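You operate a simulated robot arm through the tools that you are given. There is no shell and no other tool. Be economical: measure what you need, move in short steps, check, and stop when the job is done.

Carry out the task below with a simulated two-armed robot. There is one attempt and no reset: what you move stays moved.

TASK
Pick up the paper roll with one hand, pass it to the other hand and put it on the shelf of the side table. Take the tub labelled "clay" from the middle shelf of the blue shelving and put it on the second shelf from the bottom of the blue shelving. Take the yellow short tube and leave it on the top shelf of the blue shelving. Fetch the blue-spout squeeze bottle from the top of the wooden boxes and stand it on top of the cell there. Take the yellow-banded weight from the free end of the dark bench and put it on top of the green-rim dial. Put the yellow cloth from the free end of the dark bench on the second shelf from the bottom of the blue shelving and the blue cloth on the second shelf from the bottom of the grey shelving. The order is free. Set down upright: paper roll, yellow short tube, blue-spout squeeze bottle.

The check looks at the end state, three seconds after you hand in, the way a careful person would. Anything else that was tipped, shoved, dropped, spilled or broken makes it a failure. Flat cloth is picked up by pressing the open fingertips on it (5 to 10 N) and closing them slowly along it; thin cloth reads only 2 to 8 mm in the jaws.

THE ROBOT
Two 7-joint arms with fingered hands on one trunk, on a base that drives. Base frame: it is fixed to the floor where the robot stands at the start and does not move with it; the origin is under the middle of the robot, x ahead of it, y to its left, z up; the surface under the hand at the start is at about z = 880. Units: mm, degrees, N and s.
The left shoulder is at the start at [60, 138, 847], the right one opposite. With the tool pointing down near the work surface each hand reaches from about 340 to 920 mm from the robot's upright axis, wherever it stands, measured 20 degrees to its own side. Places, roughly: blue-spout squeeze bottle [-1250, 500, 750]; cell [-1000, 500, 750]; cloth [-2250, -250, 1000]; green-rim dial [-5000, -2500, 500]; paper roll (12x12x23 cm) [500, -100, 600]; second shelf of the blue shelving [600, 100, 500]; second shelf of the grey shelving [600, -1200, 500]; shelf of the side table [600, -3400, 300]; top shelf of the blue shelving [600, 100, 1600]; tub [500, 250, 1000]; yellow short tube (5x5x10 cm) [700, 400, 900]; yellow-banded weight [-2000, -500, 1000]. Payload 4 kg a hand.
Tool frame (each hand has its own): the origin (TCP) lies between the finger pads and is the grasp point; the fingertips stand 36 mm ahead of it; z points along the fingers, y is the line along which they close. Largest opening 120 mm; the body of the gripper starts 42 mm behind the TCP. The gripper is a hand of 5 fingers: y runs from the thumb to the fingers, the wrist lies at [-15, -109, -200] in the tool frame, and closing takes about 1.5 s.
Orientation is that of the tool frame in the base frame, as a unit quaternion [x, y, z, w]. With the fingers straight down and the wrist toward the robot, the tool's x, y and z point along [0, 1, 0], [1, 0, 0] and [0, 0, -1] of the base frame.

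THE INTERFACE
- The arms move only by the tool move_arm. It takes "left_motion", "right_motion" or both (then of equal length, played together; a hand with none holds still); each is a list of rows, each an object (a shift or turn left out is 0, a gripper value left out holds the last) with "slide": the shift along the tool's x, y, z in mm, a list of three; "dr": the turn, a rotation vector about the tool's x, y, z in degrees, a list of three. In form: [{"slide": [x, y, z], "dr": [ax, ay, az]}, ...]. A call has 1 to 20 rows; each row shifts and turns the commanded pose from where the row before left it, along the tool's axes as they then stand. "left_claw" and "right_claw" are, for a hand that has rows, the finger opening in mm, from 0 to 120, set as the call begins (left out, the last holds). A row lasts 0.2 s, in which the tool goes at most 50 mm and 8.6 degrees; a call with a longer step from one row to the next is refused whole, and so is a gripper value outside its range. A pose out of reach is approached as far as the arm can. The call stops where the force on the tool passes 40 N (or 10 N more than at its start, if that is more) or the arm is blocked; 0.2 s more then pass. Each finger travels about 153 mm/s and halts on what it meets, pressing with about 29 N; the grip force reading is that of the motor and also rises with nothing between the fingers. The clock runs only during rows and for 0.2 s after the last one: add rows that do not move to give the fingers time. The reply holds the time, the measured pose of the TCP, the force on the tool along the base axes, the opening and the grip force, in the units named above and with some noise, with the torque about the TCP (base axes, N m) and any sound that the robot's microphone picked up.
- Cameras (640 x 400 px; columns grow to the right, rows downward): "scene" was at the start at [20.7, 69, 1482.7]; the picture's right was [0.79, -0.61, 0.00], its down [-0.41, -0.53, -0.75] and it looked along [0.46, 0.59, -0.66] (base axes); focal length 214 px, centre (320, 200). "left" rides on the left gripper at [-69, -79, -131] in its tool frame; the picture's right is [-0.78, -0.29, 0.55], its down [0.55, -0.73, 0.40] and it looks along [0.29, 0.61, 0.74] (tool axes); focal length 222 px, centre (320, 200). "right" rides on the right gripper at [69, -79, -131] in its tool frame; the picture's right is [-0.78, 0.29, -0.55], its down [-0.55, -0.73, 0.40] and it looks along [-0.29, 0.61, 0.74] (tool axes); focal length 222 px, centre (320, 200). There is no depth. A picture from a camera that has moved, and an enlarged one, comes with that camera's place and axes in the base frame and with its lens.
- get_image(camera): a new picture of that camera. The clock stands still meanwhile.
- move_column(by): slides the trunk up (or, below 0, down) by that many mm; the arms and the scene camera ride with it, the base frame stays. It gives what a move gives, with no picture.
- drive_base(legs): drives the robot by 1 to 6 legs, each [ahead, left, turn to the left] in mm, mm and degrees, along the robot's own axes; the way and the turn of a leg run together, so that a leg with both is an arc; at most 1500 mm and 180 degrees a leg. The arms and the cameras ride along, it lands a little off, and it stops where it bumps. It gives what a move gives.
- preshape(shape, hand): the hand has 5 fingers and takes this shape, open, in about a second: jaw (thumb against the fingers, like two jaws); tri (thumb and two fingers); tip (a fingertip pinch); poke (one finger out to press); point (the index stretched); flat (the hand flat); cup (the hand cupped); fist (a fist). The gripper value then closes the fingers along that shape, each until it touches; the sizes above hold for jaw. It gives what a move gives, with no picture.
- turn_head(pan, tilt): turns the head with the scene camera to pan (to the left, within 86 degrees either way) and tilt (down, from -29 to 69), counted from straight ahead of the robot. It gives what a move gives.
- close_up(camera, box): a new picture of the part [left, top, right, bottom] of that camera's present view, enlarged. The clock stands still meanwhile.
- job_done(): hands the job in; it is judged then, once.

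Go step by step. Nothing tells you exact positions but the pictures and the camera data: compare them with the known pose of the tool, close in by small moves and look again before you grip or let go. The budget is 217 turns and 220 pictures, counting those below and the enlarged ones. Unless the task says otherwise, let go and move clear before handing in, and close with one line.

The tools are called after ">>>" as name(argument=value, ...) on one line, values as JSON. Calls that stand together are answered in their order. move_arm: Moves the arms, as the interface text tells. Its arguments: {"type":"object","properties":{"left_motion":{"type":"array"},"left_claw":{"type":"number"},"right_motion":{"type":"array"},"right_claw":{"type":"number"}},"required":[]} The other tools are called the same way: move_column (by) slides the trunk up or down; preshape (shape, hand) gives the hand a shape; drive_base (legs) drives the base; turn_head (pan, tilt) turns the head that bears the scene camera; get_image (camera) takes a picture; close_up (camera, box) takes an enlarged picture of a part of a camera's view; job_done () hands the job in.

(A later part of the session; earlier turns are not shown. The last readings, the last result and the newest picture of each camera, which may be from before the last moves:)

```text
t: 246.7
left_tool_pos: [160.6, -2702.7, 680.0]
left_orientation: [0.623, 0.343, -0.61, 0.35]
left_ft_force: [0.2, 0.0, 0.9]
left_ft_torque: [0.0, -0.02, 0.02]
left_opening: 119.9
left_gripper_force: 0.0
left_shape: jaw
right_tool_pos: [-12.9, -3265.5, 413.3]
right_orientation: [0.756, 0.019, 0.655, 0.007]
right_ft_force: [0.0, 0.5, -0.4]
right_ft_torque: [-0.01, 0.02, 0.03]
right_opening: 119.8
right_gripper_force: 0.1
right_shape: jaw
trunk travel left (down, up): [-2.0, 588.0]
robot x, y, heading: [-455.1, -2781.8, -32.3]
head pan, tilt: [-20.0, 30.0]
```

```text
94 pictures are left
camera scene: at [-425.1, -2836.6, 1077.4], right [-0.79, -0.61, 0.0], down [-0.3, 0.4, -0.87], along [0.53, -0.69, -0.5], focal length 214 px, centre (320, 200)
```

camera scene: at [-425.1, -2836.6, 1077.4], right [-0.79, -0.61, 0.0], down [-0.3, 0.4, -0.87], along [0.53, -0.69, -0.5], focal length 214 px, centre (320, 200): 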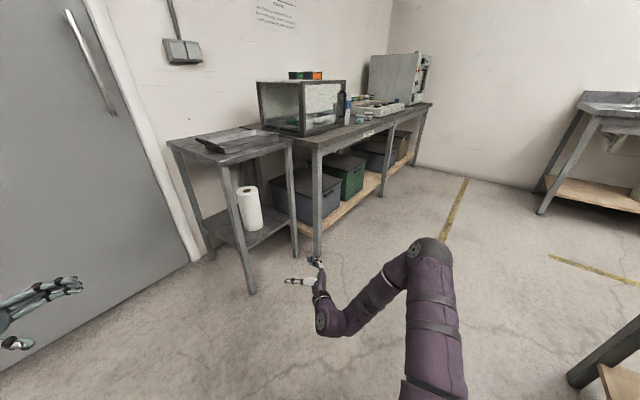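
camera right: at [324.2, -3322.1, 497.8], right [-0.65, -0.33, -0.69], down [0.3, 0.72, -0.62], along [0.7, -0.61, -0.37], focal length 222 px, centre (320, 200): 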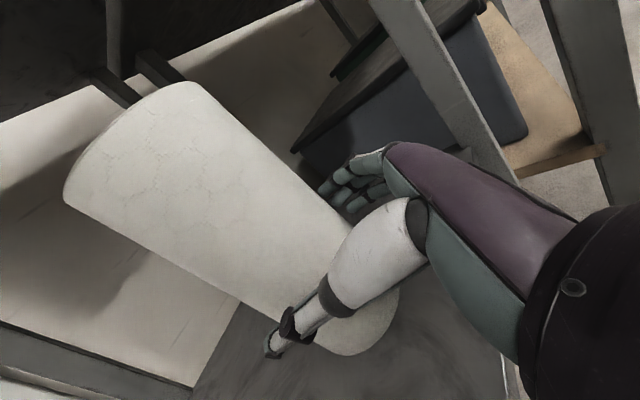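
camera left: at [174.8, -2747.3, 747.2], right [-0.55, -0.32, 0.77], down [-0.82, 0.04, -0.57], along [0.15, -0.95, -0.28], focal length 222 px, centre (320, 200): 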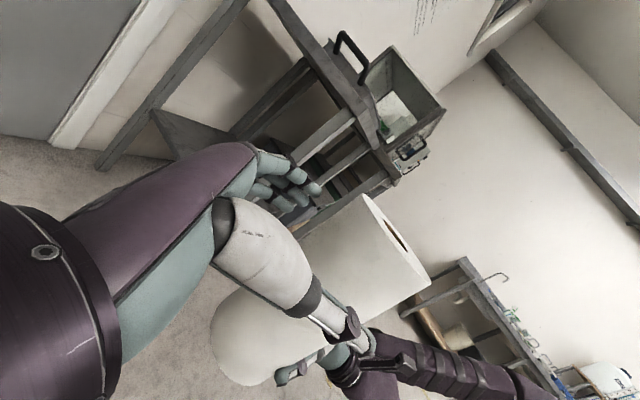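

The roll is on the side table's shelf. Next is the dark bench: I'll raise the trunk, put both hands fingers-down, and turn toward it.

>>> move_column(by=400)

>>> move_arm(right_motion=[{"dr": [0, 8, 0]}, {"dr": [7.25, 0, 0]}, {"dr": [7.25, 0, 0]}, {"dr": [7.25, 0, 0]}, {"dr": [7.25, 0, 0]}, {"dr": [7.25, 0, 0]}, {"dr": [7.25, 0, 0]}, {"dr": [7.25, 0, 0]}, {"dr": [7.25, 0, 0]}, {"dr": [0, -8.18, 0]}, {"dr": [0, -8.18, 0]}, {"dr": [0, -8.18, 0]}, {"dr": [0, -8.18, 0]}, {"dr": [0, -8.18, 0]}, {"dr": [0, -8.18, 0]}, {"dr": [0, -8.18, 0]}, {"dr": [0, -8.18, 0]}, {"dr": [0, -8.18, 0]}, {"dr": [0, -8.18, 0]}, {"dr": [0, -8.18, 0]}], left_motion=[{}, {}, {}, {}, {}, {}, {}, {}, {}, {"dr": [0, 8.18, 0]}, {"dr": [0, 8.18, 0]}, {"dr": [0, 8.18, 0]}, {"dr": [0, 8.18, 0]}, {"dr": [0, 8.18, 0]}, {"dr": [0, 8.18, 0]}, {"dr": [0, 8.18, 0]}, {"dr": [0, 8.18, 0]}, {"dr": [0, 8.18, 0]}, {"dr": [0, 8.18, 0]}, {"dr": [0, 8.18, 0]}])

>>> drive_base(legs=[[-400, 0, 0], [0, 0, -148]])

>>> turn_head(pan=-30, tilt=20)

>>> get_image(camera="scene")

```text
t: 250.6
left_tool_pos: [161.1, -2702.7, 1080.4]
left_orientation: [0.623, 0.343, -0.611, 0.349]
left_ft_force: [0.0, 0.4, -0.6]
left_ft_torque: [-0.01, -0.03, -0.01]
left_opening: 119.9
left_gripper_force: 0.1
left_shape: jaw
right_tool_pos: [-13.5, -3265.1, 814.4]
right_orientation: [0.756, 0.018, 0.654, 0.007]
right_ft_force: [-0.7, 1.1, -0.1]
right_ft_torque: [0.01, -0.02, 0.01]
right_opening: 119.7
right_gripper_force: 0.1
right_shape: jaw
trunk travel left (down, up): [-402.0, 188.0]
robot x, y, heading: [-454.7, -2782.5, -32.3]
head pan, tilt: [-20.0, 30.0]
```

```text
t: 254.8
left_tool_pos: [162.5, -2701.8, 1079.8]
left_orientation: [0.872, 0.49, 0.01, 0.004]
left_ft_force: [-0.1, -0.6, -0.7]
left_ft_torque: [0.0, 0.01, 0.04]
left_opening: 119.7
left_gripper_force: 0.2
left_shape: jaw
right_tool_pos: [-13.4, -3266.5, 813.8]
right_orientation: [0.871, 0.492, -0.01, 0.014]
right_ft_force: [0.0, -0.2, 0.0]
right_ft_torque: [0.03, 0.01, 0.02]
right_opening: 120.0
right_gripper_force: 0.0
right_shape: jaw
trunk travel left (down, up): [-402.0, 188.0]
robot x, y, heading: [-454.4, -2781.8, -32.4]
head pan, tilt: [-20.0, 30.0]
```

```text
t: 260.0
left_tool_pos: [-371.7, -3038.5, 1080.2]
left_orientation: [1.0, 0.024, 0.005, 0.009]
left_ft_force: [0.1, -0.4, -0.9]
left_ft_torque: [0.01, -0.01, 0.02]
left_opening: 120.1
left_gripper_force: 0.1
left_shape: jaw
right_tool_pos: [-919.4, -3211.0, 814.9]
right_orientation: [0.999, 0.044, -0.011, 0.01]
right_ft_force: [2.3, 0.5, 1.3]
right_ft_torque: [-0.02, 0.13, 0.12]
right_opening: 120.0
right_gripper_force: 0.1
right_shape: jaw
trunk travel left (down, up): [-402.0, 188.0]
robot x, y, heading: [-785.3, -2571.8, -88.3]
head pan, tilt: [-20.0, 30.0]
stopped in leg 2: the force on the tool passed its limit at 63 N (the readings are from after the stop); the commanded pose is now the measured one
```

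```text
t: 260.7
left_tool_pos: [-372.2, -3038.6, 1080.9]
left_orientation: [1.0, 0.025, 0.005, 0.008]
left_ft_force: [0.2, 0.6, 0.4]
left_ft_torque: [-0.03, 0.0, 0.0]
left_opening: 119.8
left_gripper_force: 0.0
left_shape: jaw
right_tool_pos: [-920.6, -3211.6, 814.1]
right_orientation: [0.999, 0.043, -0.012, 0.009]
right_ft_force: [4.0, 0.5, 0.9]
right_ft_torque: [-0.02, 0.23, 0.17]
right_opening: 119.8
right_gripper_force: 0.0
right_shape: jaw
trunk travel left (down, up): [-402.0, 188.0]
robot x, y, heading: [-781.8, -2575.0, -88.3]
head pan, tilt: [-30.0, 20.0]
```

```text
93 pictures are left
camera scene: at [-830.0, -2624.8, 1493.5], right [-0.88, 0.47, 0.0], down [0.16, 0.3, -0.94], along [-0.45, -0.83, -0.34], focal length 214 px, centre (320, 200)
```

scene: 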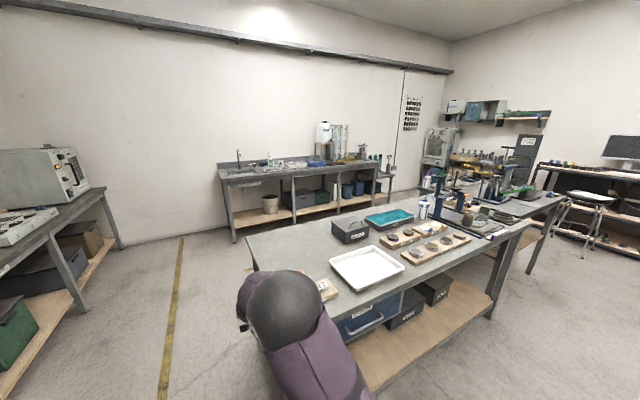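

The right hand swung into the work bench beside me. I'll turn back, raise the hand, and check nothing was disturbed.

>>> drive_base(legs=[[0, 0, 25]])

>>> turn_head(pan=-50, tilt=30)

>>> get_image(camera="scene")

```text
t: 262.4
left_tool_pos: [-213.6, -2818.9, 1080.8]
left_orientation: [0.97, 0.242, 0.007, 0.006]
left_ft_force: [-0.6, -0.1, -0.2]
left_ft_torque: [0.01, 0.0, 0.01]
left_opening: 119.9
left_gripper_force: 0.1
left_shape: jaw
right_tool_pos: [-637.3, -3207.8, 814.6]
right_orientation: [0.966, 0.26, -0.009, 0.012]
right_ft_force: [0.3, 0.4, -0.5]
right_ft_torque: [0.0, -0.01, 0.02]
right_opening: 120.1
right_gripper_force: 0.0
right_shape: jaw
trunk travel left (down, up): [-402.0, 188.0]
robot x, y, heading: [-784.4, -2573.5, -63.1]
head pan, tilt: [-30.0, 20.0]
```

```text
t: 263.2
left_tool_pos: [-213.6, -2818.7, 1080.6]
left_orientation: [0.97, 0.243, 0.007, 0.007]
left_ft_force: [0.5, 0.7, 1.1]
left_ft_torque: [0.0, 0.03, 0.02]
left_opening: 120.0
left_gripper_force: 0.1
left_shape: jaw
right_tool_pos: [-636.2, -3208.5, 815.0]
right_orientation: [0.966, 0.259, -0.009, 0.013]
right_ft_force: [0.1, -0.1, 0.5]
right_ft_torque: [-0.03, -0.02, 0.04]
right_opening: 120.1
right_gripper_force: 0.1
right_shape: jaw
trunk travel left (down, up): [-402.0, 188.0]
robot x, y, heading: [-781.1, -2576.0, -63.0]
head pan, tilt: [-50.0, 30.0]
```

```text
92 pictures are left
camera scene: at [-834.4, -2629.3, 1477.5], right [-0.92, 0.39, 0.0], down [0.2, 0.46, -0.87], along [-0.34, -0.8, -0.5], focal length 214 px, centre (320, 200)
```

scene: 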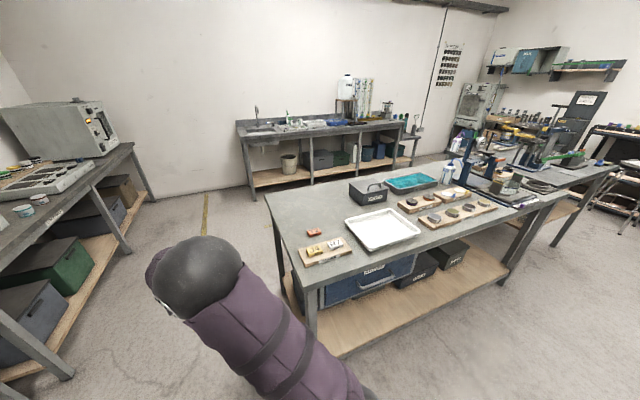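

Nothing on that bench moved. I'll drive clear to the open floor, raise the right hand, and turn left toward the dark bench.

>>> drive_base(legs=[[-891, 454, 0]])

>>> move_arm(right_motion=[{"slide": [0, -30, -35]}, {"slide": [0, -30, -35]}, {"slide": [0, -30, -35]}, {"slide": [0, -30, -35]}, {"slide": [0, -10, -45]}, {"slide": [0, 0, -45]}, {}])

>>> drive_base(legs=[[0, 0, 100], [0, 0, 90]])

>>> turn_head(pan=10, tilt=25)

>>> get_image(camera="scene")

```text
t: 268.3
left_tool_pos: [-203.8, -1840.4, 1081.3]
left_orientation: [0.97, 0.243, 0.008, 0.007]
left_ft_force: [-0.4, 0.0, -0.1]
left_ft_torque: [0.01, 0.02, 0.03]
left_opening: 119.9
left_gripper_force: 0.0
left_shape: jaw
right_tool_pos: [-626.3, -2229.4, 814.9]
right_orientation: [0.966, 0.26, -0.009, 0.012]
right_ft_force: [-0.4, 0.1, -0.1]
right_ft_torque: [0.02, 0.01, 0.0]
right_opening: 119.9
right_gripper_force: 0.1
right_shape: jaw
trunk travel left (down, up): [-402.0, 188.0]
robot x, y, heading: [-776.3, -1599.5, -62.8]
head pan, tilt: [-50.0, 30.0]
```

```text
t: 269.9
left_tool_pos: [-204.2, -1840.2, 1080.0]
left_orientation: [0.97, 0.243, 0.008, 0.007]
left_ft_force: [0.2, -0.9, 0.6]
left_ft_torque: [-0.01, -0.02, 0.01]
left_opening: 119.9
left_gripper_force: 0.1
left_shape: jaw
right_tool_pos: [-687.7, -2112.6, 1040.4]
right_orientation: [0.965, 0.261, -0.009, 0.011]
right_ft_force: [-0.4, 0.2, -1.1]
right_ft_torque: [0.02, 0.02, -0.02]
right_opening: 119.8
right_gripper_force: 0.0
right_shape: jaw
trunk travel left (down, up): [-402.0, 188.0]
robot x, y, heading: [-774.2, -1597.5, -63.1]
head pan, tilt: [-50.0, 30.0]
```

```text
t: 278.4
left_tool_pos: [-1381.7, -1464.1, 1080.0]
left_orientation: [-0.332, 0.943, 0.007, -0.008]
left_ft_force: [0.4, 0.0, 0.2]
left_ft_torque: [0.04, 0.02, -0.01]
left_opening: 119.8
left_gripper_force: 0.1
left_shape: jaw
right_tool_pos: [-957.9, -1107.8, 1040.5]
right_orientation: [-0.348, 0.937, 0.013, 0.008]
right_ft_force: [-0.3, -1.1, -0.5]
right_ft_torque: [0.0, 0.02, 0.01]
right_opening: 119.6
right_gripper_force: 0.1
right_shape: jaw
trunk travel left (down, up): [-402.0, 188.0]
robot x, y, heading: [-777.0, -1597.5, 127.5]
head pan, tilt: [-50.0, 30.0]
```

```text
t: 279.7
left_tool_pos: [-1381.9, -1463.4, 1080.7]
left_orientation: [-0.331, 0.943, 0.006, -0.008]
left_ft_force: [0.5, 0.0, 0.8]
left_ft_torque: [-0.01, -0.01, 0.0]
left_opening: 120.0
left_gripper_force: 0.2
left_shape: jaw
right_tool_pos: [-957.3, -1107.7, 1040.7]
right_orientation: [-0.349, 0.937, 0.013, 0.008]
right_ft_force: [0.4, 0.0, -0.5]
right_ft_torque: [0.0, -0.04, 0.0]
right_opening: 120.0
right_gripper_force: 0.1
right_shape: jaw
trunk travel left (down, up): [-402.0, 188.0]
robot x, y, heading: [-777.5, -1598.7, 127.7]
head pan, tilt: [10.0, 25.0]
```

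```text
91 pictures are left
camera scene: at [-825.7, -1556.4, 1485.5], right [0.67, 0.74, 0.0], down [0.31, -0.29, -0.91], along [-0.67, 0.61, -0.42], focal length 214 px, centre (320, 200)
```

scene: 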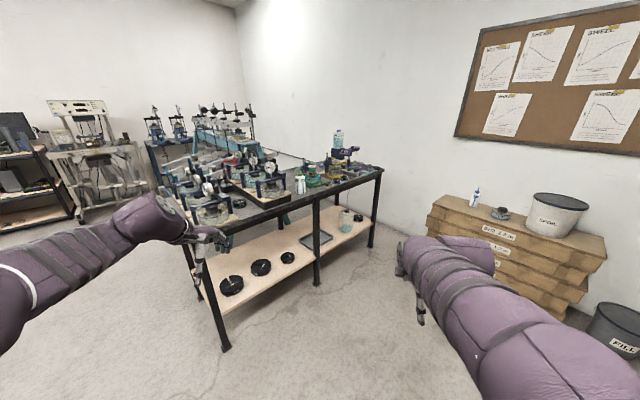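

There is the dark bench. I'll look closer at its free end and at the wooden boxes.

>>> close_up(camera="scene", box=[280, 120, 400, 220])

>>> close_up(camera="scene", box=[130, 90, 310, 250])

```text
4.00 times, centred on (340, 170) of scene
camera zoom: at [-825.7, -1556.4, 1485.5], right [0.67, 0.74, 0.0], down [0.31, -0.29, -0.91], along [-0.67, 0.61, -0.42], focal length 858 px, centre (240, 320)
```

zoom: 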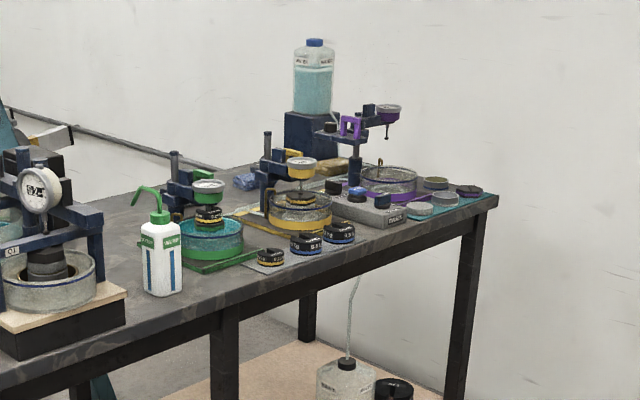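

```text
2.50 times, centred on (220, 170) of scene
camera zoom: at [-825.7, -1556.4, 1485.5], right [0.67, 0.74, 0.0], down [0.31, -0.29, -0.91], along [-0.67, 0.61, -0.42], focal length 536 px, centre (570, 275)
```

zoom: 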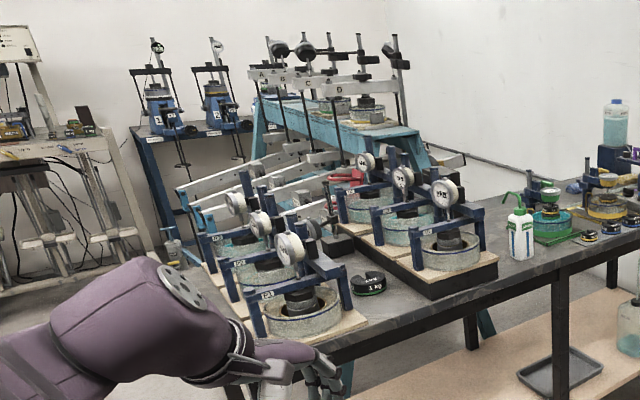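

Found: three weights on the bench's free end (the yellow-banded one nearest, near (-1930, -470)), a blue cloth near (-2340, -150) and a yellow cloth near (-2320, 130). I'll drive up facing the bench.

>>> drive_base(legs=[[786, -454, 0], [0, 0, 52], [250, -400, 0]])

>>> move_column(by=185)

>>> turn_head(pan=0, tilt=35)

>>> get_image(camera="scene")

```text
t: 289.1
left_tool_pos: [-1623.3, -693.0, 1081.1]
left_orientation: [-0.705, 0.709, 0.002, -0.01]
left_ft_force: [-0.1, 0.1, 0.1]
left_ft_torque: [-0.01, 0.0, 0.01]
left_opening: 119.9
left_gripper_force: 0.0
left_shape: jaw
right_tool_pos: [-1632.8, -138.7, 1040.1]
right_orientation: [0.718, -0.696, -0.015, -0.002]
right_ft_force: [0.5, -0.5, -0.7]
right_ft_torque: [-0.03, 0.02, -0.03]
right_opening: 119.9
right_gripper_force: 0.1
right_shape: jaw
trunk travel left (down, up): [-402.0, 188.0]
robot x, y, heading: [-1137.9, -308.5, 178.4]
head pan, tilt: [10.0, 25.0]
```

```text
t: 291.2
left_tool_pos: [-1623.6, -693.6, 1265.0]
left_orientation: [-0.704, 0.71, 0.002, -0.009]
left_ft_force: [0.3, 0.0, -1.5]
left_ft_torque: [0.01, -0.01, -0.02]
left_opening: 119.9
left_gripper_force: 0.0
left_shape: jaw
right_tool_pos: [-1632.1, -137.9, 1226.7]
right_orientation: [0.718, -0.696, -0.014, -0.003]
right_ft_force: [0.4, 0.1, -0.6]
right_ft_torque: [0.02, 0.0, 0.04]
right_opening: 119.6
right_gripper_force: 0.1
right_shape: jaw
trunk travel left (down, up): [-587.0, 3.0]
robot x, y, heading: [-1133.6, -309.4, 178.5]
head pan, tilt: [10.0, 25.0]
```

```text
t: 291.9
left_tool_pos: [-1623.1, -692.9, 1265.2]
left_orientation: [-0.704, 0.71, 0.002, -0.01]
left_ft_force: [-0.2, 0.1, 0.3]
left_ft_torque: [0.02, 0.02, 0.0]
left_opening: 119.8
left_gripper_force: 0.1
left_shape: jaw
right_tool_pos: [-1631.8, -138.8, 1225.6]
right_orientation: [0.719, -0.695, -0.015, -0.002]
right_ft_force: [0.8, 0.9, 0.4]
right_ft_torque: [0.0, 0.0, -0.03]
right_opening: 120.1
right_gripper_force: 0.1
right_shape: jaw
trunk travel left (down, up): [-587.0, 3.0]
robot x, y, heading: [-1135.7, -308.1, 178.5]
head pan, tilt: [0.0, 35.0]
```

```text
88 pictures are left
camera scene: at [-1196.4, -302.6, 1654.8], right [0.02, 1.0, 0.0], down [0.57, -0.01, -0.82], along [-0.82, 0.02, -0.57], focal length 214 px, centre (320, 200)
```

scene: 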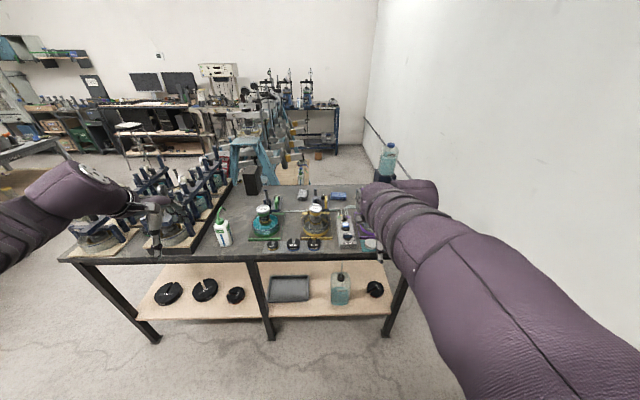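

>>> close_up(camera="scene", box=[210, 160, 410, 270])

>>> get_image(camera="right")

```text
3.20 times, centred on (310, 215) of scene
camera zoom: at [-1196.4, -302.6, 1654.8], right [0.02, 1.0, 0.0], down [0.57, -0.01, -0.82], along [-0.82, 0.02, -0.57], focal length 686 px, centre (352, 152)
```

zoom: 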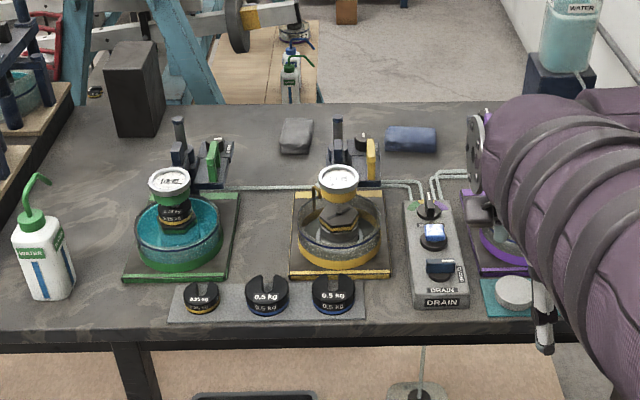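

```text
86 pictures are left
camera right: at [-1547.3, -209.5, 1354.1], right [-0.3, 0.76, 0.57], down [0.71, 0.58, -0.4], along [-0.64, 0.28, -0.72], focal length 222 px, centre (320, 200)
```

right: 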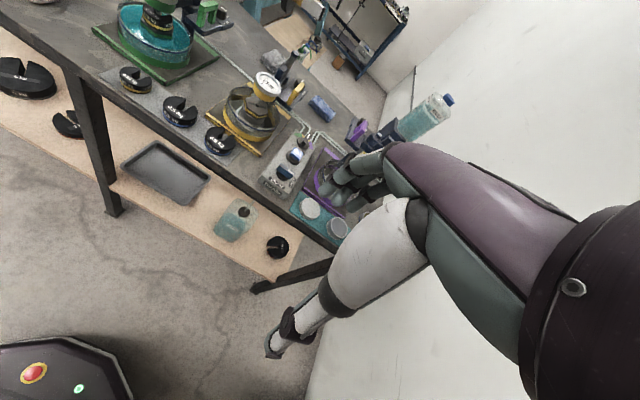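

The yellow-banded 0.25 kg weight is at about (-1900, -503) and the blue cloth at (-2329, -156). The yellow cloth is hidden behind my right arm. There is a green-rim dial on the cell here too, but the hint puts the target far off, so I'll check that direction.

>>> turn_head(pan=31, tilt=15)

>>> close_up(camera="scene", box=[220, 130, 420, 255])

>>> turn_head(pan=0, tilt=50)

```text
t: 292.9
left_tool_pos: [-1623.6, -692.4, 1264.5]
left_orientation: [-0.705, 0.709, 0.002, -0.009]
left_ft_force: [0.3, -0.2, -0.2]
left_ft_torque: [0.03, 0.01, 0.01]
left_opening: 120.0
left_gripper_force: 0.0
left_shape: jaw
right_tool_pos: [-1631.1, -139.2, 1225.7]
right_orientation: [0.718, -0.696, -0.016, -0.001]
right_ft_force: [0.8, 0.1, -0.1]
right_ft_torque: [-0.01, -0.01, -0.01]
right_opening: 119.9
right_gripper_force: 0.1
right_shape: jaw
trunk travel left (down, up): [-587.0, 3.0]
robot x, y, heading: [-1136.3, -303.9, 178.7]
head pan, tilt: [31.0, 15.0]
```

```text
3.20 times, centred on (320, 192) of scene
camera zoom: at [-1189.6, -350.7, 1686.6], right [-0.49, 0.87, 0.0], down [0.23, 0.13, -0.97], along [-0.84, -0.48, -0.26], focal length 686 px, centre (320, 224)
```

zoom: 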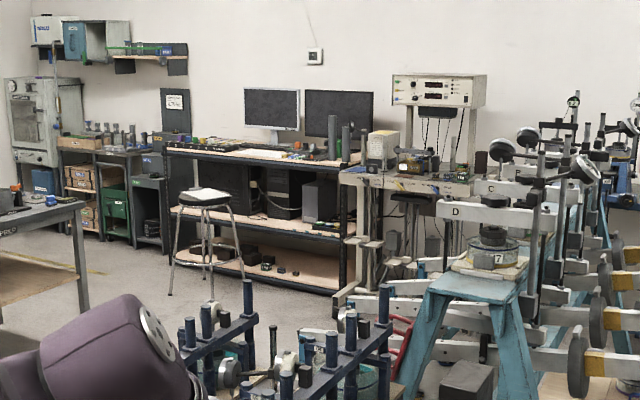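

```text
t: 293.9
left_tool_pos: [-1621.8, -692.9, 1265.4]
left_orientation: [-0.704, 0.71, 0.002, -0.01]
left_ft_force: [-0.3, 0.0, -0.6]
left_ft_torque: [0.03, 0.04, -0.04]
left_opening: 120.0
left_gripper_force: 0.1
left_shape: jaw
right_tool_pos: [-1632.4, -139.4, 1226.0]
right_orientation: [0.717, -0.696, -0.015, -0.002]
right_ft_force: [-0.1, -0.6, 0.2]
right_ft_torque: [-0.03, 0.01, 0.01]
right_opening: 120.2
right_gripper_force: 0.1
right_shape: jaw
trunk travel left (down, up): [-587.0, 3.0]
robot x, y, heading: [-1136.0, -305.8, 178.4]
head pan, tilt: [0.0, 50.0]
```

>>> turn_head(pan=31, tilt=15)

>>> close_up(camera="scene", box=[235, 160, 315, 215])

>>> close_up(camera="scene", box=[275, 165, 355, 220])

```text
t: 294.9
left_tool_pos: [-1622.8, -692.4, 1264.2]
left_orientation: [-0.705, 0.709, 0.003, -0.011]
left_ft_force: [-0.1, -0.5, 0.1]
left_ft_torque: [0.01, 0.0, 0.0]
left_opening: 120.0
left_gripper_force: 0.0
left_shape: jaw
right_tool_pos: [-1633.0, -137.7, 1225.4]
right_orientation: [0.718, -0.696, -0.016, -0.002]
right_ft_force: [0.3, 0.3, 0.3]
right_ft_torque: [0.01, 0.0, -0.02]
right_opening: 119.9
right_gripper_force: 0.0
right_shape: jaw
trunk travel left (down, up): [-587.0, 3.0]
robot x, y, heading: [-1137.4, -309.2, 178.8]
head pan, tilt: [31.0, 15.0]
```

```text
7.27 times, centred on (275, 188) of scene
camera zoom: at [-1189.6, -350.7, 1686.6], right [-0.49, 0.87, 0.0], down [0.23, 0.13, -0.97], along [-0.84, -0.48, -0.26], focal length 1560 px, centre (647, 291)
```

zoom: 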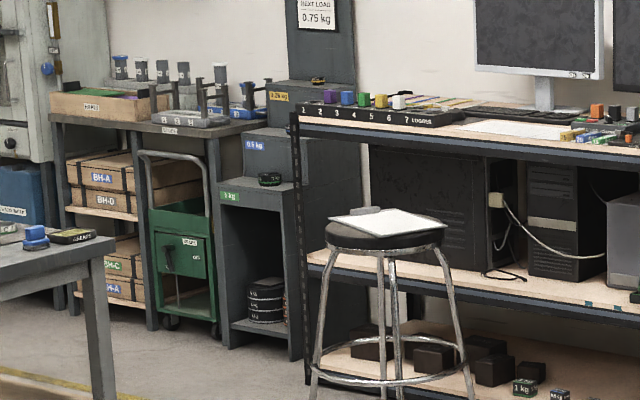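

```text
7.27 times, centred on (315, 192) of scene
camera zoom: at [-1189.6, -350.7, 1686.6], right [-0.49, 0.87, 0.0], down [0.23, 0.13, -0.97], along [-0.84, -0.48, -0.26], focal length 1560 px, centre (356, 254)
```

zoom: 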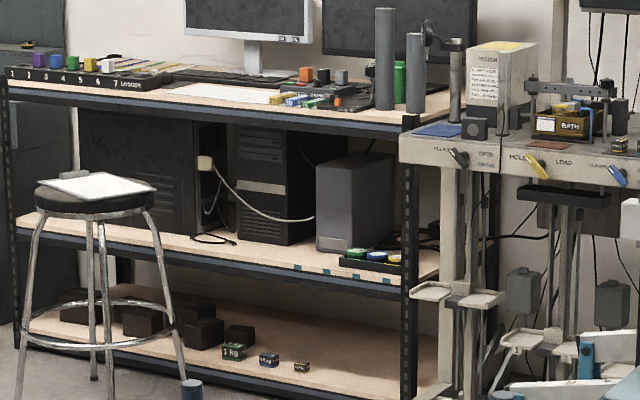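

The target is on a desk's middle shelf near (-4958, -2504), a small tray with green-, blue- and yellow-rim dials. First come the cloths: I'll drive closer and look with the right hand's camera.

>>> drive_base(legs=[[290, 0, 1.5]])

>>> get_image(camera="right")

```text
t: 296.9
left_tool_pos: [-1906.6, -700.2, 1266.2]
left_orientation: [0.713, -0.701, -0.003, 0.009]
left_ft_force: [0.3, 0.0, -0.6]
left_ft_torque: [-0.02, -0.03, 0.03]
left_opening: 119.8
left_gripper_force: 0.0
left_shape: jaw
right_tool_pos: [-1927.7, -147.0, 1225.8]
right_orientation: [0.726, -0.687, -0.015, -0.001]
right_ft_force: [0.2, 1.0, 0.6]
right_ft_torque: [0.02, -0.01, -0.03]
right_opening: 120.0
right_gripper_force: 0.0
right_shape: jaw
trunk travel left (down, up): [-587.0, 3.0]
robot x, y, heading: [-1428.3, -301.3, 179.8]
head pan, tilt: [31.0, 15.0]
```

```text
82 pictures are left
camera right: at [-1841.3, -215.0, 1353.7], right [-0.32, 0.76, 0.57], down [0.7, 0.6, -0.4], along [-0.64, 0.27, -0.72], focal length 222 px, centre (320, 200)
```

right: 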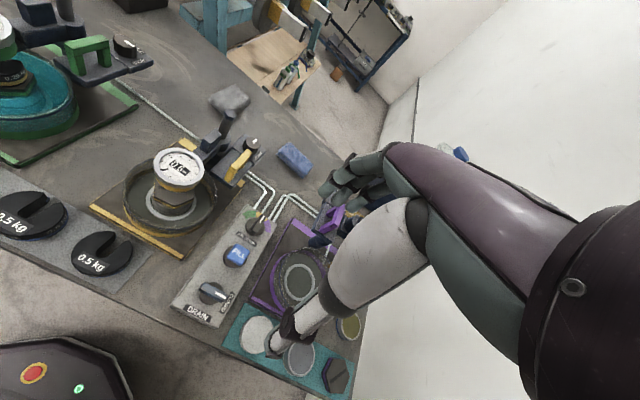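

>>> move_arm(right_motion=[{"slide": [0, -35, 0]}, {"slide": [0, -35, 0]}, {"slide": [0, -35, 0]}, {"slide": [0, -35, 0]}, {}])

>>> turn_head(pan=-20, tilt=35)

>>> get_image(camera="scene")

```text
t: 298.1
left_tool_pos: [-1905.4, -701.2, 1265.7]
left_orientation: [0.713, -0.701, -0.003, 0.01]
left_ft_force: [-0.2, 0.0, 1.2]
left_ft_torque: [0.01, -0.02, -0.03]
left_opening: 119.9
left_gripper_force: 0.0
left_shape: jaw
right_tool_pos: [-1788.4, -140.2, 1214.1]
right_orientation: [0.73, -0.684, 0.014, 0.008]
right_ft_force: [0.7, -0.1, 0.3]
right_ft_torque: [0.02, 0.03, 0.0]
right_opening: 119.9
right_gripper_force: 0.0
right_shape: jaw
trunk travel left (down, up): [-587.0, 3.0]
robot x, y, heading: [-1427.5, -303.7, 180.1]
head pan, tilt: [31.0, 15.0]
```

```text
t: 299.3
left_tool_pos: [-1905.4, -701.1, 1265.7]
left_orientation: [0.712, -0.702, -0.002, 0.01]
left_ft_force: [0.2, -0.8, -0.6]
left_ft_torque: [0.01, 0.0, 0.02]
left_opening: 119.8
left_gripper_force: 0.0
left_shape: jaw
right_tool_pos: [-1788.4, -140.6, 1217.1]
right_orientation: [0.729, -0.684, 0.012, 0.01]
right_ft_force: [-0.3, 0.1, 0.0]
right_ft_torque: [-0.01, 0.01, 0.01]
right_opening: 119.7
right_gripper_force: 0.1
right_shape: jaw
trunk travel left (down, up): [-587.0, 3.0]
robot x, y, heading: [-1430.2, -302.4, 179.9]
head pan, tilt: [-20.0, 35.0]
```

```text
81 pictures are left
camera scene: at [-1481.8, -269.9, 1654.7], right [0.34, 0.94, 0.0], down [0.54, -0.2, -0.82], along [-0.77, 0.28, -0.57], focal length 214 px, centre (320, 200)
```

scene: 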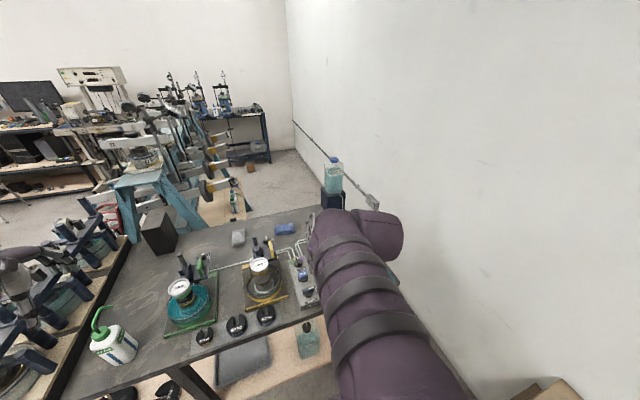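

>>> move_arm(right_motion=[{"slide": [-40, 0, 0]}, {"slide": [-40, 0, 0]}, {"slide": [-40, 0, 0]}, {"slide": [-40, 0, 0]}, {"slide": [-40, 0, 0]}, {"slide": [-40, 0, 0]}, {}])

>>> close_up(camera="scene", box=[200, 170, 420, 340])

```text
t: 300.9
left_tool_pos: [-1904.2, -700.8, 1266.3]
left_orientation: [0.713, -0.701, -0.003, 0.011]
left_ft_force: [-1.1, -0.4, 0.4]
left_ft_torque: [0.03, -0.01, 0.02]
left_opening: 120.0
left_gripper_force: 0.0
left_shape: jaw
right_tool_pos: [-1798.2, 98.2, 1230.7]
right_orientation: [0.726, -0.688, -0.015, -0.001]
right_ft_force: [0.3, 0.2, 0.4]
right_ft_torque: [0.05, 0.03, 0.04]
right_opening: 120.0
right_gripper_force: 0.1
right_shape: jaw
trunk travel left (down, up): [-587.0, 3.0]
robot x, y, heading: [-1428.8, -303.0, 179.9]
head pan, tilt: [-20.0, 35.0]
```

```text
2.35 times, centred on (310, 255) of scene
camera zoom: at [-1481.2, -270.8, 1654.7], right [0.34, 0.94, 0.0], down [0.54, -0.2, -0.82], along [-0.77, 0.28, -0.57], focal length 505 px, centre (344, 71)
```

zoom: 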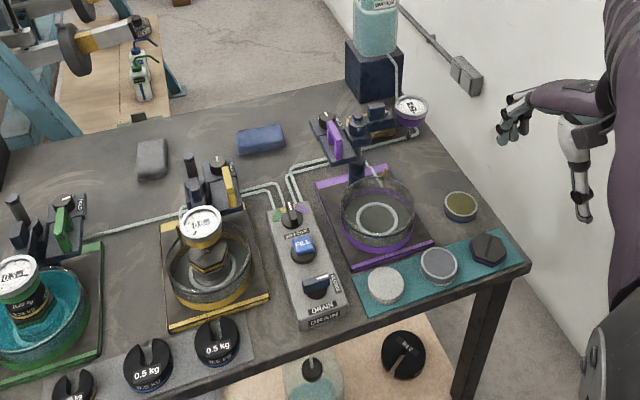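

>>> close_up(camera="scene", box=[305, 195, 395, 245])

>>> close_up(camera="scene", box=[225, 215, 315, 275])

```text
7.11 times, centred on (350, 220) of scene
camera zoom: at [-1481.2, -270.8, 1654.7], right [0.34, 0.94, 0.0], down [0.54, -0.2, -0.82], along [-0.77, 0.28, -0.57], focal length 1525 px, centre (107, 58)
```

zoom: 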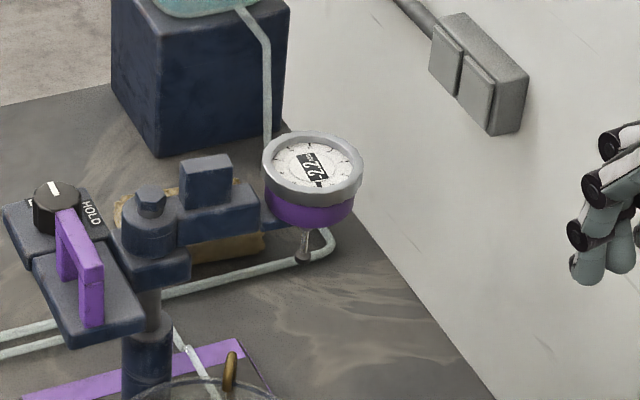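

```text
6.67 times, centred on (270, 245) of scene
camera zoom: at [-1481.2, -270.8, 1654.7], right [0.34, 0.94, 0.0], down [0.54, -0.2, -0.82], along [-0.77, 0.28, -0.57], focal length 1430 px, centre (653, -100)
```

zoom: 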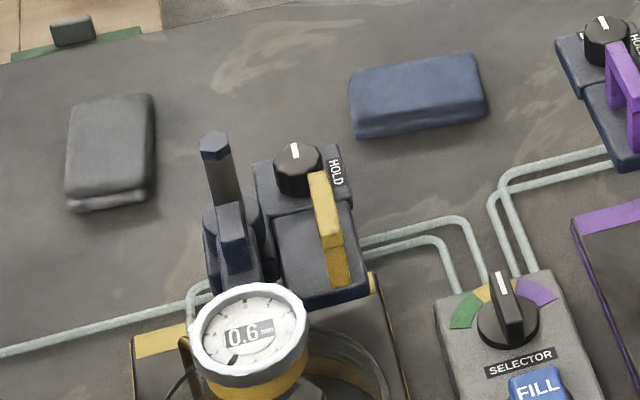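

The yellow cloth is visible behind the purple stand, near (-2268, 80), and the blue cloth is at about (-2305, -168). I'll move up to the bench and bring the left hand over the blue cloth.

>>> drive_base(legs=[[0, -135, 0], [100, 0, 0]])

>>> move_arm(left_motion=[{"slide": [-35, 27, 0]}, {"slide": [-35, 27, 0]}, {"slide": [-35, 27, 0]}, {"slide": [-35, 27, 0]}, {"slide": [-35, 27, 0]}, {"slide": [-35, 27, 0]}, {"slide": [-35, 27, 0]}, {"slide": [-35, 27, 0]}, {"slide": [-35, 27, 20]}, {"slide": [-35, 27, 20]}, {"slide": [-35, 27, 20]}, {}], left_claw=70)

>>> get_image(camera="left")

>>> get_image(camera="scene")

```text
t: 302.9
left_tool_pos: [-2007.6, -568.4, 1265.7]
left_orientation: [0.713, -0.701, -0.002, 0.01]
left_ft_force: [-0.3, -1.2, -0.2]
left_ft_torque: [0.01, -0.03, -0.01]
left_opening: 119.9
left_gripper_force: 0.1
left_shape: jaw
right_tool_pos: [-1901.0, 229.8, 1229.8]
right_orientation: [0.726, -0.687, -0.015, -0.003]
right_ft_force: [0.4, -0.2, -0.6]
right_ft_torque: [0.02, -0.04, 0.02]
right_opening: 119.8
right_gripper_force: 0.0
right_shape: jaw
trunk travel left (down, up): [-587.0, 3.0]
robot x, y, heading: [-1530.4, -172.0, 179.9]
head pan, tilt: [-20.0, 35.0]
```

```text
t: 305.5
left_tool_pos: [-2304.3, -196.2, 1210.5]
left_orientation: [0.713, -0.701, -0.002, 0.01]
left_ft_force: [0.2, 0.2, -0.4]
left_ft_torque: [0.03, 0.0, 0.01]
left_opening: 70.1
left_gripper_force: 0.0
left_shape: jaw
left hand out of reach, approached as far as the arm can: row 11
right_tool_pos: [-1898.9, 230.4, 1230.5]
right_orientation: [0.726, -0.688, -0.014, -0.001]
right_ft_force: [0.3, 0.4, 0.1]
right_ft_torque: [0.0, -0.01, 0.03]
right_opening: 120.1
right_gripper_force: 0.0
right_shape: jaw
trunk travel left (down, up): [-587.0, 3.0]
robot x, y, heading: [-1529.3, -168.2, 180.0]
head pan, tilt: [-20.0, 35.0]
```

```text
77 pictures are left
camera left: at [-2224.8, -124.7, 1341.2], right [0.27, 0.78, -0.56], down [0.74, -0.54, -0.4], along [-0.62, -0.3, -0.72], focal length 222 px, centre (320, 200)
```

left: 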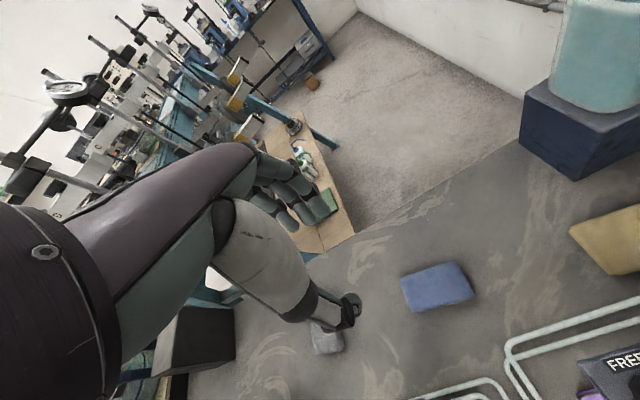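

```text
76 pictures are left
camera scene: at [-1581.8, -136.7, 1654.7], right [0.34, 0.94, 0.0], down [0.54, -0.2, -0.82], along [-0.77, 0.28, -0.57], focal length 214 px, centre (320, 200)
```

scene: 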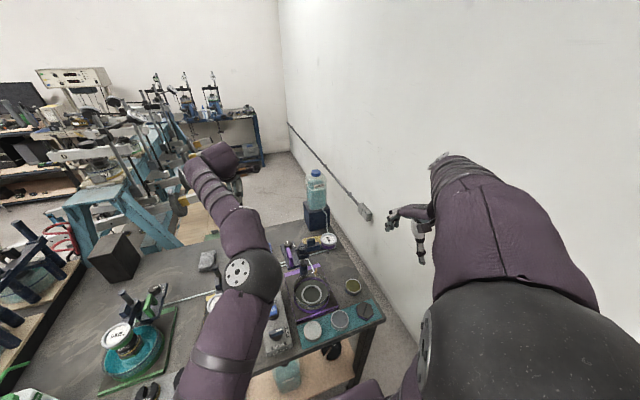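

The blue cloth lies x -2320…-2270, y -212…-115. I'll lower the left hand over its centre in stages, watching the elbow.

>>> move_arm(left_motion=[{"slide": [-17, -5, 35]}, {"slide": [-16, -5, 35]}, {"slide": [0, 0, 40]}, {"slide": [0, 0, 40]}, {"slide": [0, 0, 40]}, {}], left_claw=46)

>>> close_up(camera="scene", box=[60, 130, 400, 370])

>>> get_image(camera="left")

```text
t: 306.9
left_tool_pos: [-2295.1, -166.1, 1020.1]
left_orientation: [0.713, -0.701, -0.003, 0.01]
left_ft_force: [-0.3, 0.0, 0.6]
left_ft_torque: [-0.02, -0.02, 0.01]
left_opening: 46.2
left_gripper_force: 0.1
left_shape: jaw
right_tool_pos: [-1899.8, 230.1, 1228.9]
right_orientation: [0.726, -0.687, -0.016, -0.002]
right_ft_force: [0.0, 0.2, 0.1]
right_ft_torque: [0.02, -0.03, 0.01]
right_opening: 119.8
right_gripper_force: 0.0
right_shape: jaw
trunk travel left (down, up): [-587.0, 3.0]
robot x, y, heading: [-1526.5, -168.1, 179.9]
head pan, tilt: [-20.0, 35.0]
```

```text
1.67 times, centred on (230, 250) of scene
camera zoom: at [-1581.6, -136.9, 1654.7], right [0.34, 0.94, 0.0], down [0.54, -0.2, -0.82], along [-0.77, 0.28, -0.57], focal length 358 px, centre (470, 117)
```

zoom: 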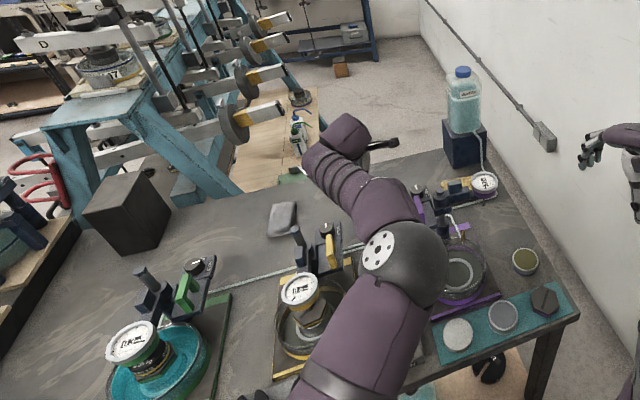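

```text
74 pictures are left
camera left: at [-2215.9, -94.7, 1151.9], right [0.27, 0.78, -0.56], down [0.74, -0.54, -0.4], along [-0.62, -0.31, -0.72], focal length 222 px, centre (320, 200)
```

left: 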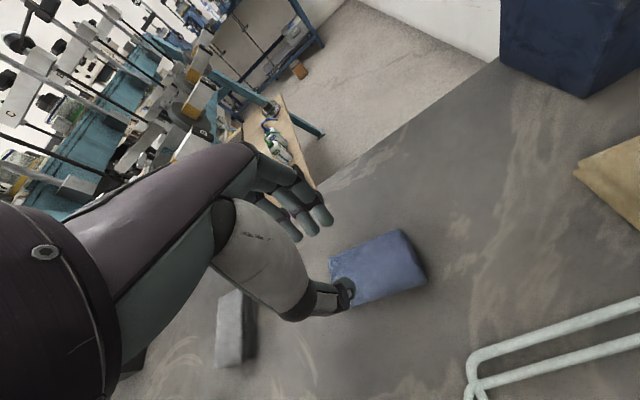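

The elbow is near z = 1217, so well clear. The hand is centred over the blue cloth. I'll lower to contact in small steps.

>>> move_arm(left_motion=[{"slide": [-3, 0, 25]}, {"slide": [-3, 0, 25]}, {"slide": [0, 0, 8]}, {}])

>>> move_arm(left_motion=[{"slide": [0, 0, 3]}, {"slide": [0, 0, 3]}, {}])

>>> move_arm(left_motion=[{"slide": [0, 0, 3]}, {"slide": [0, 0, 3]}, {}])

```text
t: 307.9
left_tool_pos: [-2296.7, -160.9, 963.3]
left_orientation: [0.713, -0.701, -0.002, 0.01]
left_ft_force: [-0.2, -0.5, 0.4]
left_ft_torque: [0.03, -0.05, -0.01]
left_opening: 46.3
left_gripper_force: 0.1
left_shape: jaw
right_tool_pos: [-1899.1, 229.9, 1230.5]
right_orientation: [0.726, -0.687, -0.015, -0.002]
right_ft_force: [-0.6, -0.7, 0.6]
right_ft_torque: [0.01, -0.04, -0.02]
right_opening: 119.9
right_gripper_force: 0.0
right_shape: jaw
trunk travel left (down, up): [-587.0, 3.0]
robot x, y, heading: [-1525.7, -171.1, 179.9]
head pan, tilt: [-20.0, 35.0]
```

```text
t: 308.7
left_tool_pos: [-2296.0, -160.0, 960.9]
left_orientation: [0.714, -0.701, -0.004, 0.012]
left_ft_force: [0.6, 0.3, 18.5]
left_ft_torque: [-0.04, -0.6, 0.01]
left_opening: 46.6
left_gripper_force: 0.1
left_shape: jaw
right_tool_pos: [-1898.2, 230.8, 1229.9]
right_orientation: [0.726, -0.688, -0.016, -0.002]
right_ft_force: [0.5, -0.1, -0.5]
right_ft_torque: [-0.01, 0.04, 0.02]
right_opening: 119.6
right_gripper_force: 0.0
right_shape: jaw
trunk travel left (down, up): [-587.0, 3.0]
robot x, y, heading: [-1529.8, -167.0, 179.8]
head pan, tilt: [-20.0, 35.0]
```

```text
t: 309.3
left_tool_pos: [-2299.1, -159.5, 957.1]
left_orientation: [0.714, -0.7, -0.008, 0.013]
left_ft_force: [3.5, 0.4, 14.8]
left_ft_torque: [0.13, -0.2, 0.02]
left_opening: 16.0
left_gripper_force: 19.6
left_shape: jaw
right_tool_pos: [-1899.5, 230.7, 1229.4]
right_orientation: [0.726, -0.687, -0.016, -0.002]
right_ft_force: [-0.8, 0.4, -0.5]
right_ft_torque: [0.0, -0.02, 0.0]
right_opening: 119.9
right_gripper_force: 0.0
right_shape: jaw
trunk travel left (down, up): [-587.0, 3.0]
robot x, y, heading: [-1526.7, -168.8, 180.0]
head pan, tilt: [-20.0, 35.0]
stopped in row 2 (left hand): the force on the tool passed its limit at 43 N (the readings are from after the stop); the commanded pose is now the measured one
```

Contact was at TCP z of about 961 and I pressed too hard. I'll raise 4 mm, reopen, press lightly, and close slowly.

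>>> move_arm(left_motion=[{"slide": [0, -2, -5]}, {"slide": [0, 0, -3]}, {}, {}], left_claw=46)

>>> move_arm(left_motion=[{"slide": [0, 0, 2]}, {"slide": [0, 0, 1]}, {}])

>>> get_image(camera="left")

```text
t: 310.3
left_tool_pos: [-2295.9, -159.6, 963.8]
left_orientation: [0.713, -0.701, -0.006, 0.012]
left_ft_force: [0.2, 0.4, -1.7]
left_ft_torque: [-0.05, 0.0, -0.02]
left_opening: 0.0
left_gripper_force: 28.7
left_shape: jaw
right_tool_pos: [-1899.9, 229.8, 1229.9]
right_orientation: [0.726, -0.687, -0.015, -0.002]
right_ft_force: [-0.1, -0.1, 0.0]
right_ft_torque: [0.03, 0.01, -0.02]
right_opening: 119.7
right_gripper_force: 0.0
right_shape: jaw
trunk travel left (down, up): [-587.0, 3.0]
robot x, y, heading: [-1526.5, -172.7, 179.9]
head pan, tilt: [-20.0, 35.0]
```

```text
t: 311.1
left_tool_pos: [-2297.3, -158.8, 962.3]
left_orientation: [0.713, -0.701, -0.007, 0.012]
left_ft_force: [-0.3, 0.3, 5.7]
left_ft_torque: [0.02, 0.02, 0.03]
left_opening: 0.0
left_gripper_force: 28.9
left_shape: jaw
right_tool_pos: [-1899.2, 229.9, 1230.0]
right_orientation: [0.727, -0.687, -0.015, -0.001]
right_ft_force: [-0.4, -0.6, 0.2]
right_ft_torque: [0.01, 0.04, -0.01]
right_opening: 119.8
right_gripper_force: 0.1
right_shape: jaw
trunk travel left (down, up): [-587.0, 3.0]
robot x, y, heading: [-1525.0, -172.0, 180.1]
head pan, tilt: [-20.0, 35.0]
```

```text
73 pictures are left
camera left: at [-2216.3, -88.8, 1092.5], right [0.26, 0.79, -0.56], down [0.73, -0.54, -0.41], along [-0.63, -0.3, -0.72], focal length 222 px, centre (320, 200)
```

left: 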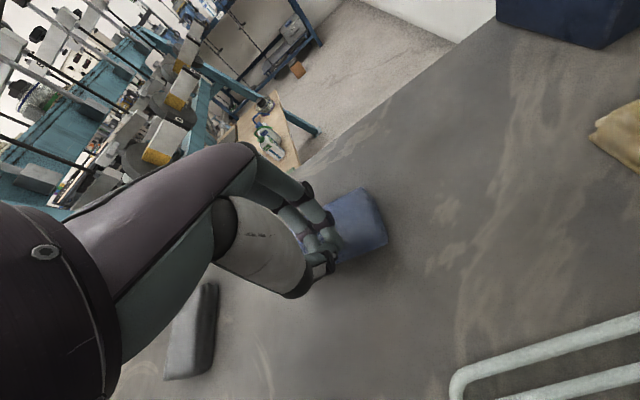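

>>> move_arm(left_motion=[{"slide": [0, 0, -6]}, {}, {}, {}, {}], left_claw=60)

>>> get_image(camera="left")

```text
t: 312.3
left_tool_pos: [-2296.7, -158.7, 967.1]
left_orientation: [0.713, -0.701, -0.007, 0.013]
left_ft_force: [0.1, 0.4, -0.6]
left_ft_torque: [0.0, 0.01, 0.01]
left_opening: 59.8
left_gripper_force: 0.1
left_shape: jaw
right_tool_pos: [-1898.5, 230.8, 1229.9]
right_orientation: [0.726, -0.687, -0.015, -0.002]
right_ft_force: [0.0, -0.2, 0.0]
right_ft_torque: [0.02, 0.02, 0.03]
right_opening: 119.9
right_gripper_force: 0.1
right_shape: jaw
trunk travel left (down, up): [-587.0, 3.0]
robot x, y, heading: [-1530.3, -171.3, 179.8]
head pan, tilt: [-20.0, 35.0]
```

```text
72 pictures are left
camera left: at [-2215.8, -88.7, 1097.8], right [0.26, 0.79, -0.56], down [0.73, -0.54, -0.41], along [-0.63, -0.3, -0.72], focal length 222 px, centre (320, 200)
```

left: 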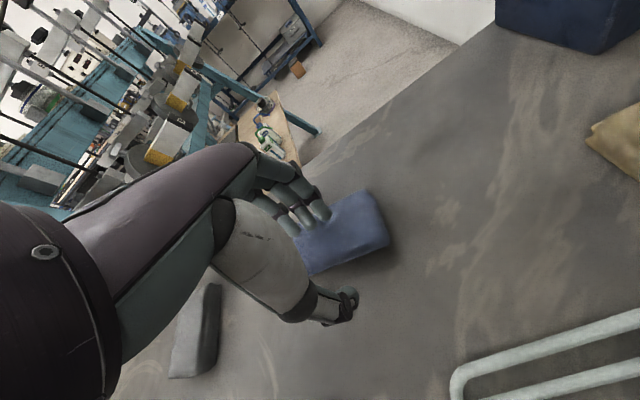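

The cloth is a thick folded pad, about 25 mm high and 50 wide. I'll straddle it: open to 75, lower beside it, and close on its sides.

>>> move_arm(left_motion=[{"slide": [2, -2, 0]}, {}, {}, {"slide": [0, 0, 8]}, {"slide": [0, 0, 8]}, {"slide": [0, 0, 8]}, {}], left_claw=76)

>>> get_image(camera="left")

```text
t: 313.7
left_tool_pos: [-2301.7, -159.1, 959.4]
left_orientation: [0.714, -0.699, -0.017, 0.021]
left_ft_force: [3.6, -1.9, 18.3]
left_ft_torque: [-0.02, 0.58, 0.04]
left_opening: 73.1
left_gripper_force: 0.1
left_shape: jaw
right_tool_pos: [-1898.5, 230.9, 1229.7]
right_orientation: [0.727, -0.687, -0.015, -0.001]
right_ft_force: [-0.1, 0.0, -1.0]
right_ft_torque: [-0.01, -0.02, -0.01]
right_opening: 119.7
right_gripper_force: 0.1
right_shape: jaw
trunk travel left (down, up): [-587.0, 3.0]
robot x, y, heading: [-1526.9, -168.9, 180.2]
head pan, tilt: [-20.0, 35.0]
stopped in row 7 (left hand): the force on the tool passed its limit at 45 N (the readings are from after the stop); the commanded pose is now the measured one
```

```text
71 pictures are left
camera left: at [-2217.3, -89.8, 1087.3], right [0.24, 0.79, -0.56], down [0.72, -0.54, -0.43], along [-0.65, -0.3, -0.7], focal length 222 px, centre (320, 200)
```

left: 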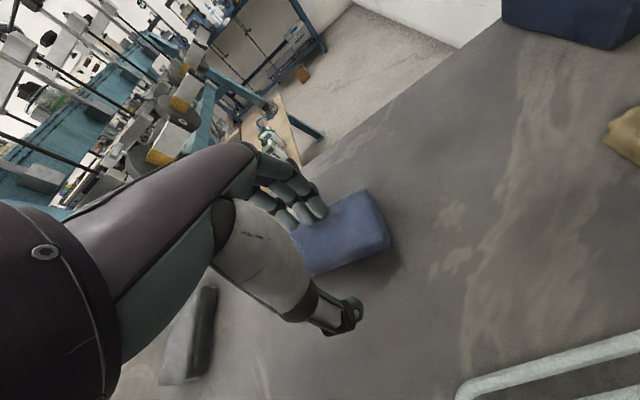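

The far fingers land on the pad's top. I'll raise, re-level, shift 11 mm outward and 12 mm right, open to 95 and try again.

>>> move_arm(left_motion=[{"slide": [0, 0, -10]}, {"slide": [-12, 11, 0], "dr": [2.8, 0, 0]}, {}, {}, {"slide": [0, 0, 6]}, {"slide": [0, 0, 6]}, {"slide": [0, 0, 6]}, {}], left_claw=96)

>>> get_image(camera="left")

```text
t: 315.5
left_tool_pos: [-2295.1, -146.3, 958.7]
left_orientation: [0.716, -0.698, -0.002, 0.004]
left_ft_force: [-1.3, -0.1, 32.3]
left_ft_torque: [-0.22, 1.95, 0.01]
left_opening: 96.4
left_gripper_force: 0.0
left_shape: jaw
left hand out of reach, approached as far as the arm can: row 2, 6
right_tool_pos: [-1896.6, 230.4, 1230.6]
right_orientation: [0.726, -0.687, -0.016, 0.0]
right_ft_force: [-0.1, -0.3, -0.6]
right_ft_torque: [0.02, 0.0, -0.02]
right_opening: 120.0
right_gripper_force: 0.1
right_shape: jaw
trunk travel left (down, up): [-587.0, 3.0]
robot x, y, heading: [-1529.7, -170.6, 179.9]
head pan, tilt: [-20.0, 35.0]
```

```text
70 pictures are left
camera left: at [-2216.6, -77.2, 1090.8], right [0.27, 0.79, -0.55], down [0.74, -0.53, -0.4], along [-0.61, -0.3, -0.73], focal length 222 px, centre (320, 200)
```

left: 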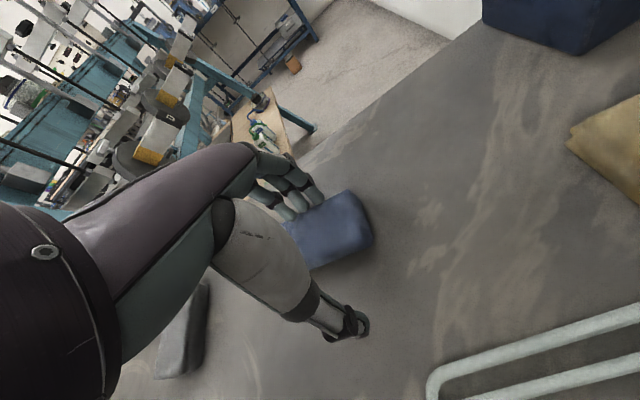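

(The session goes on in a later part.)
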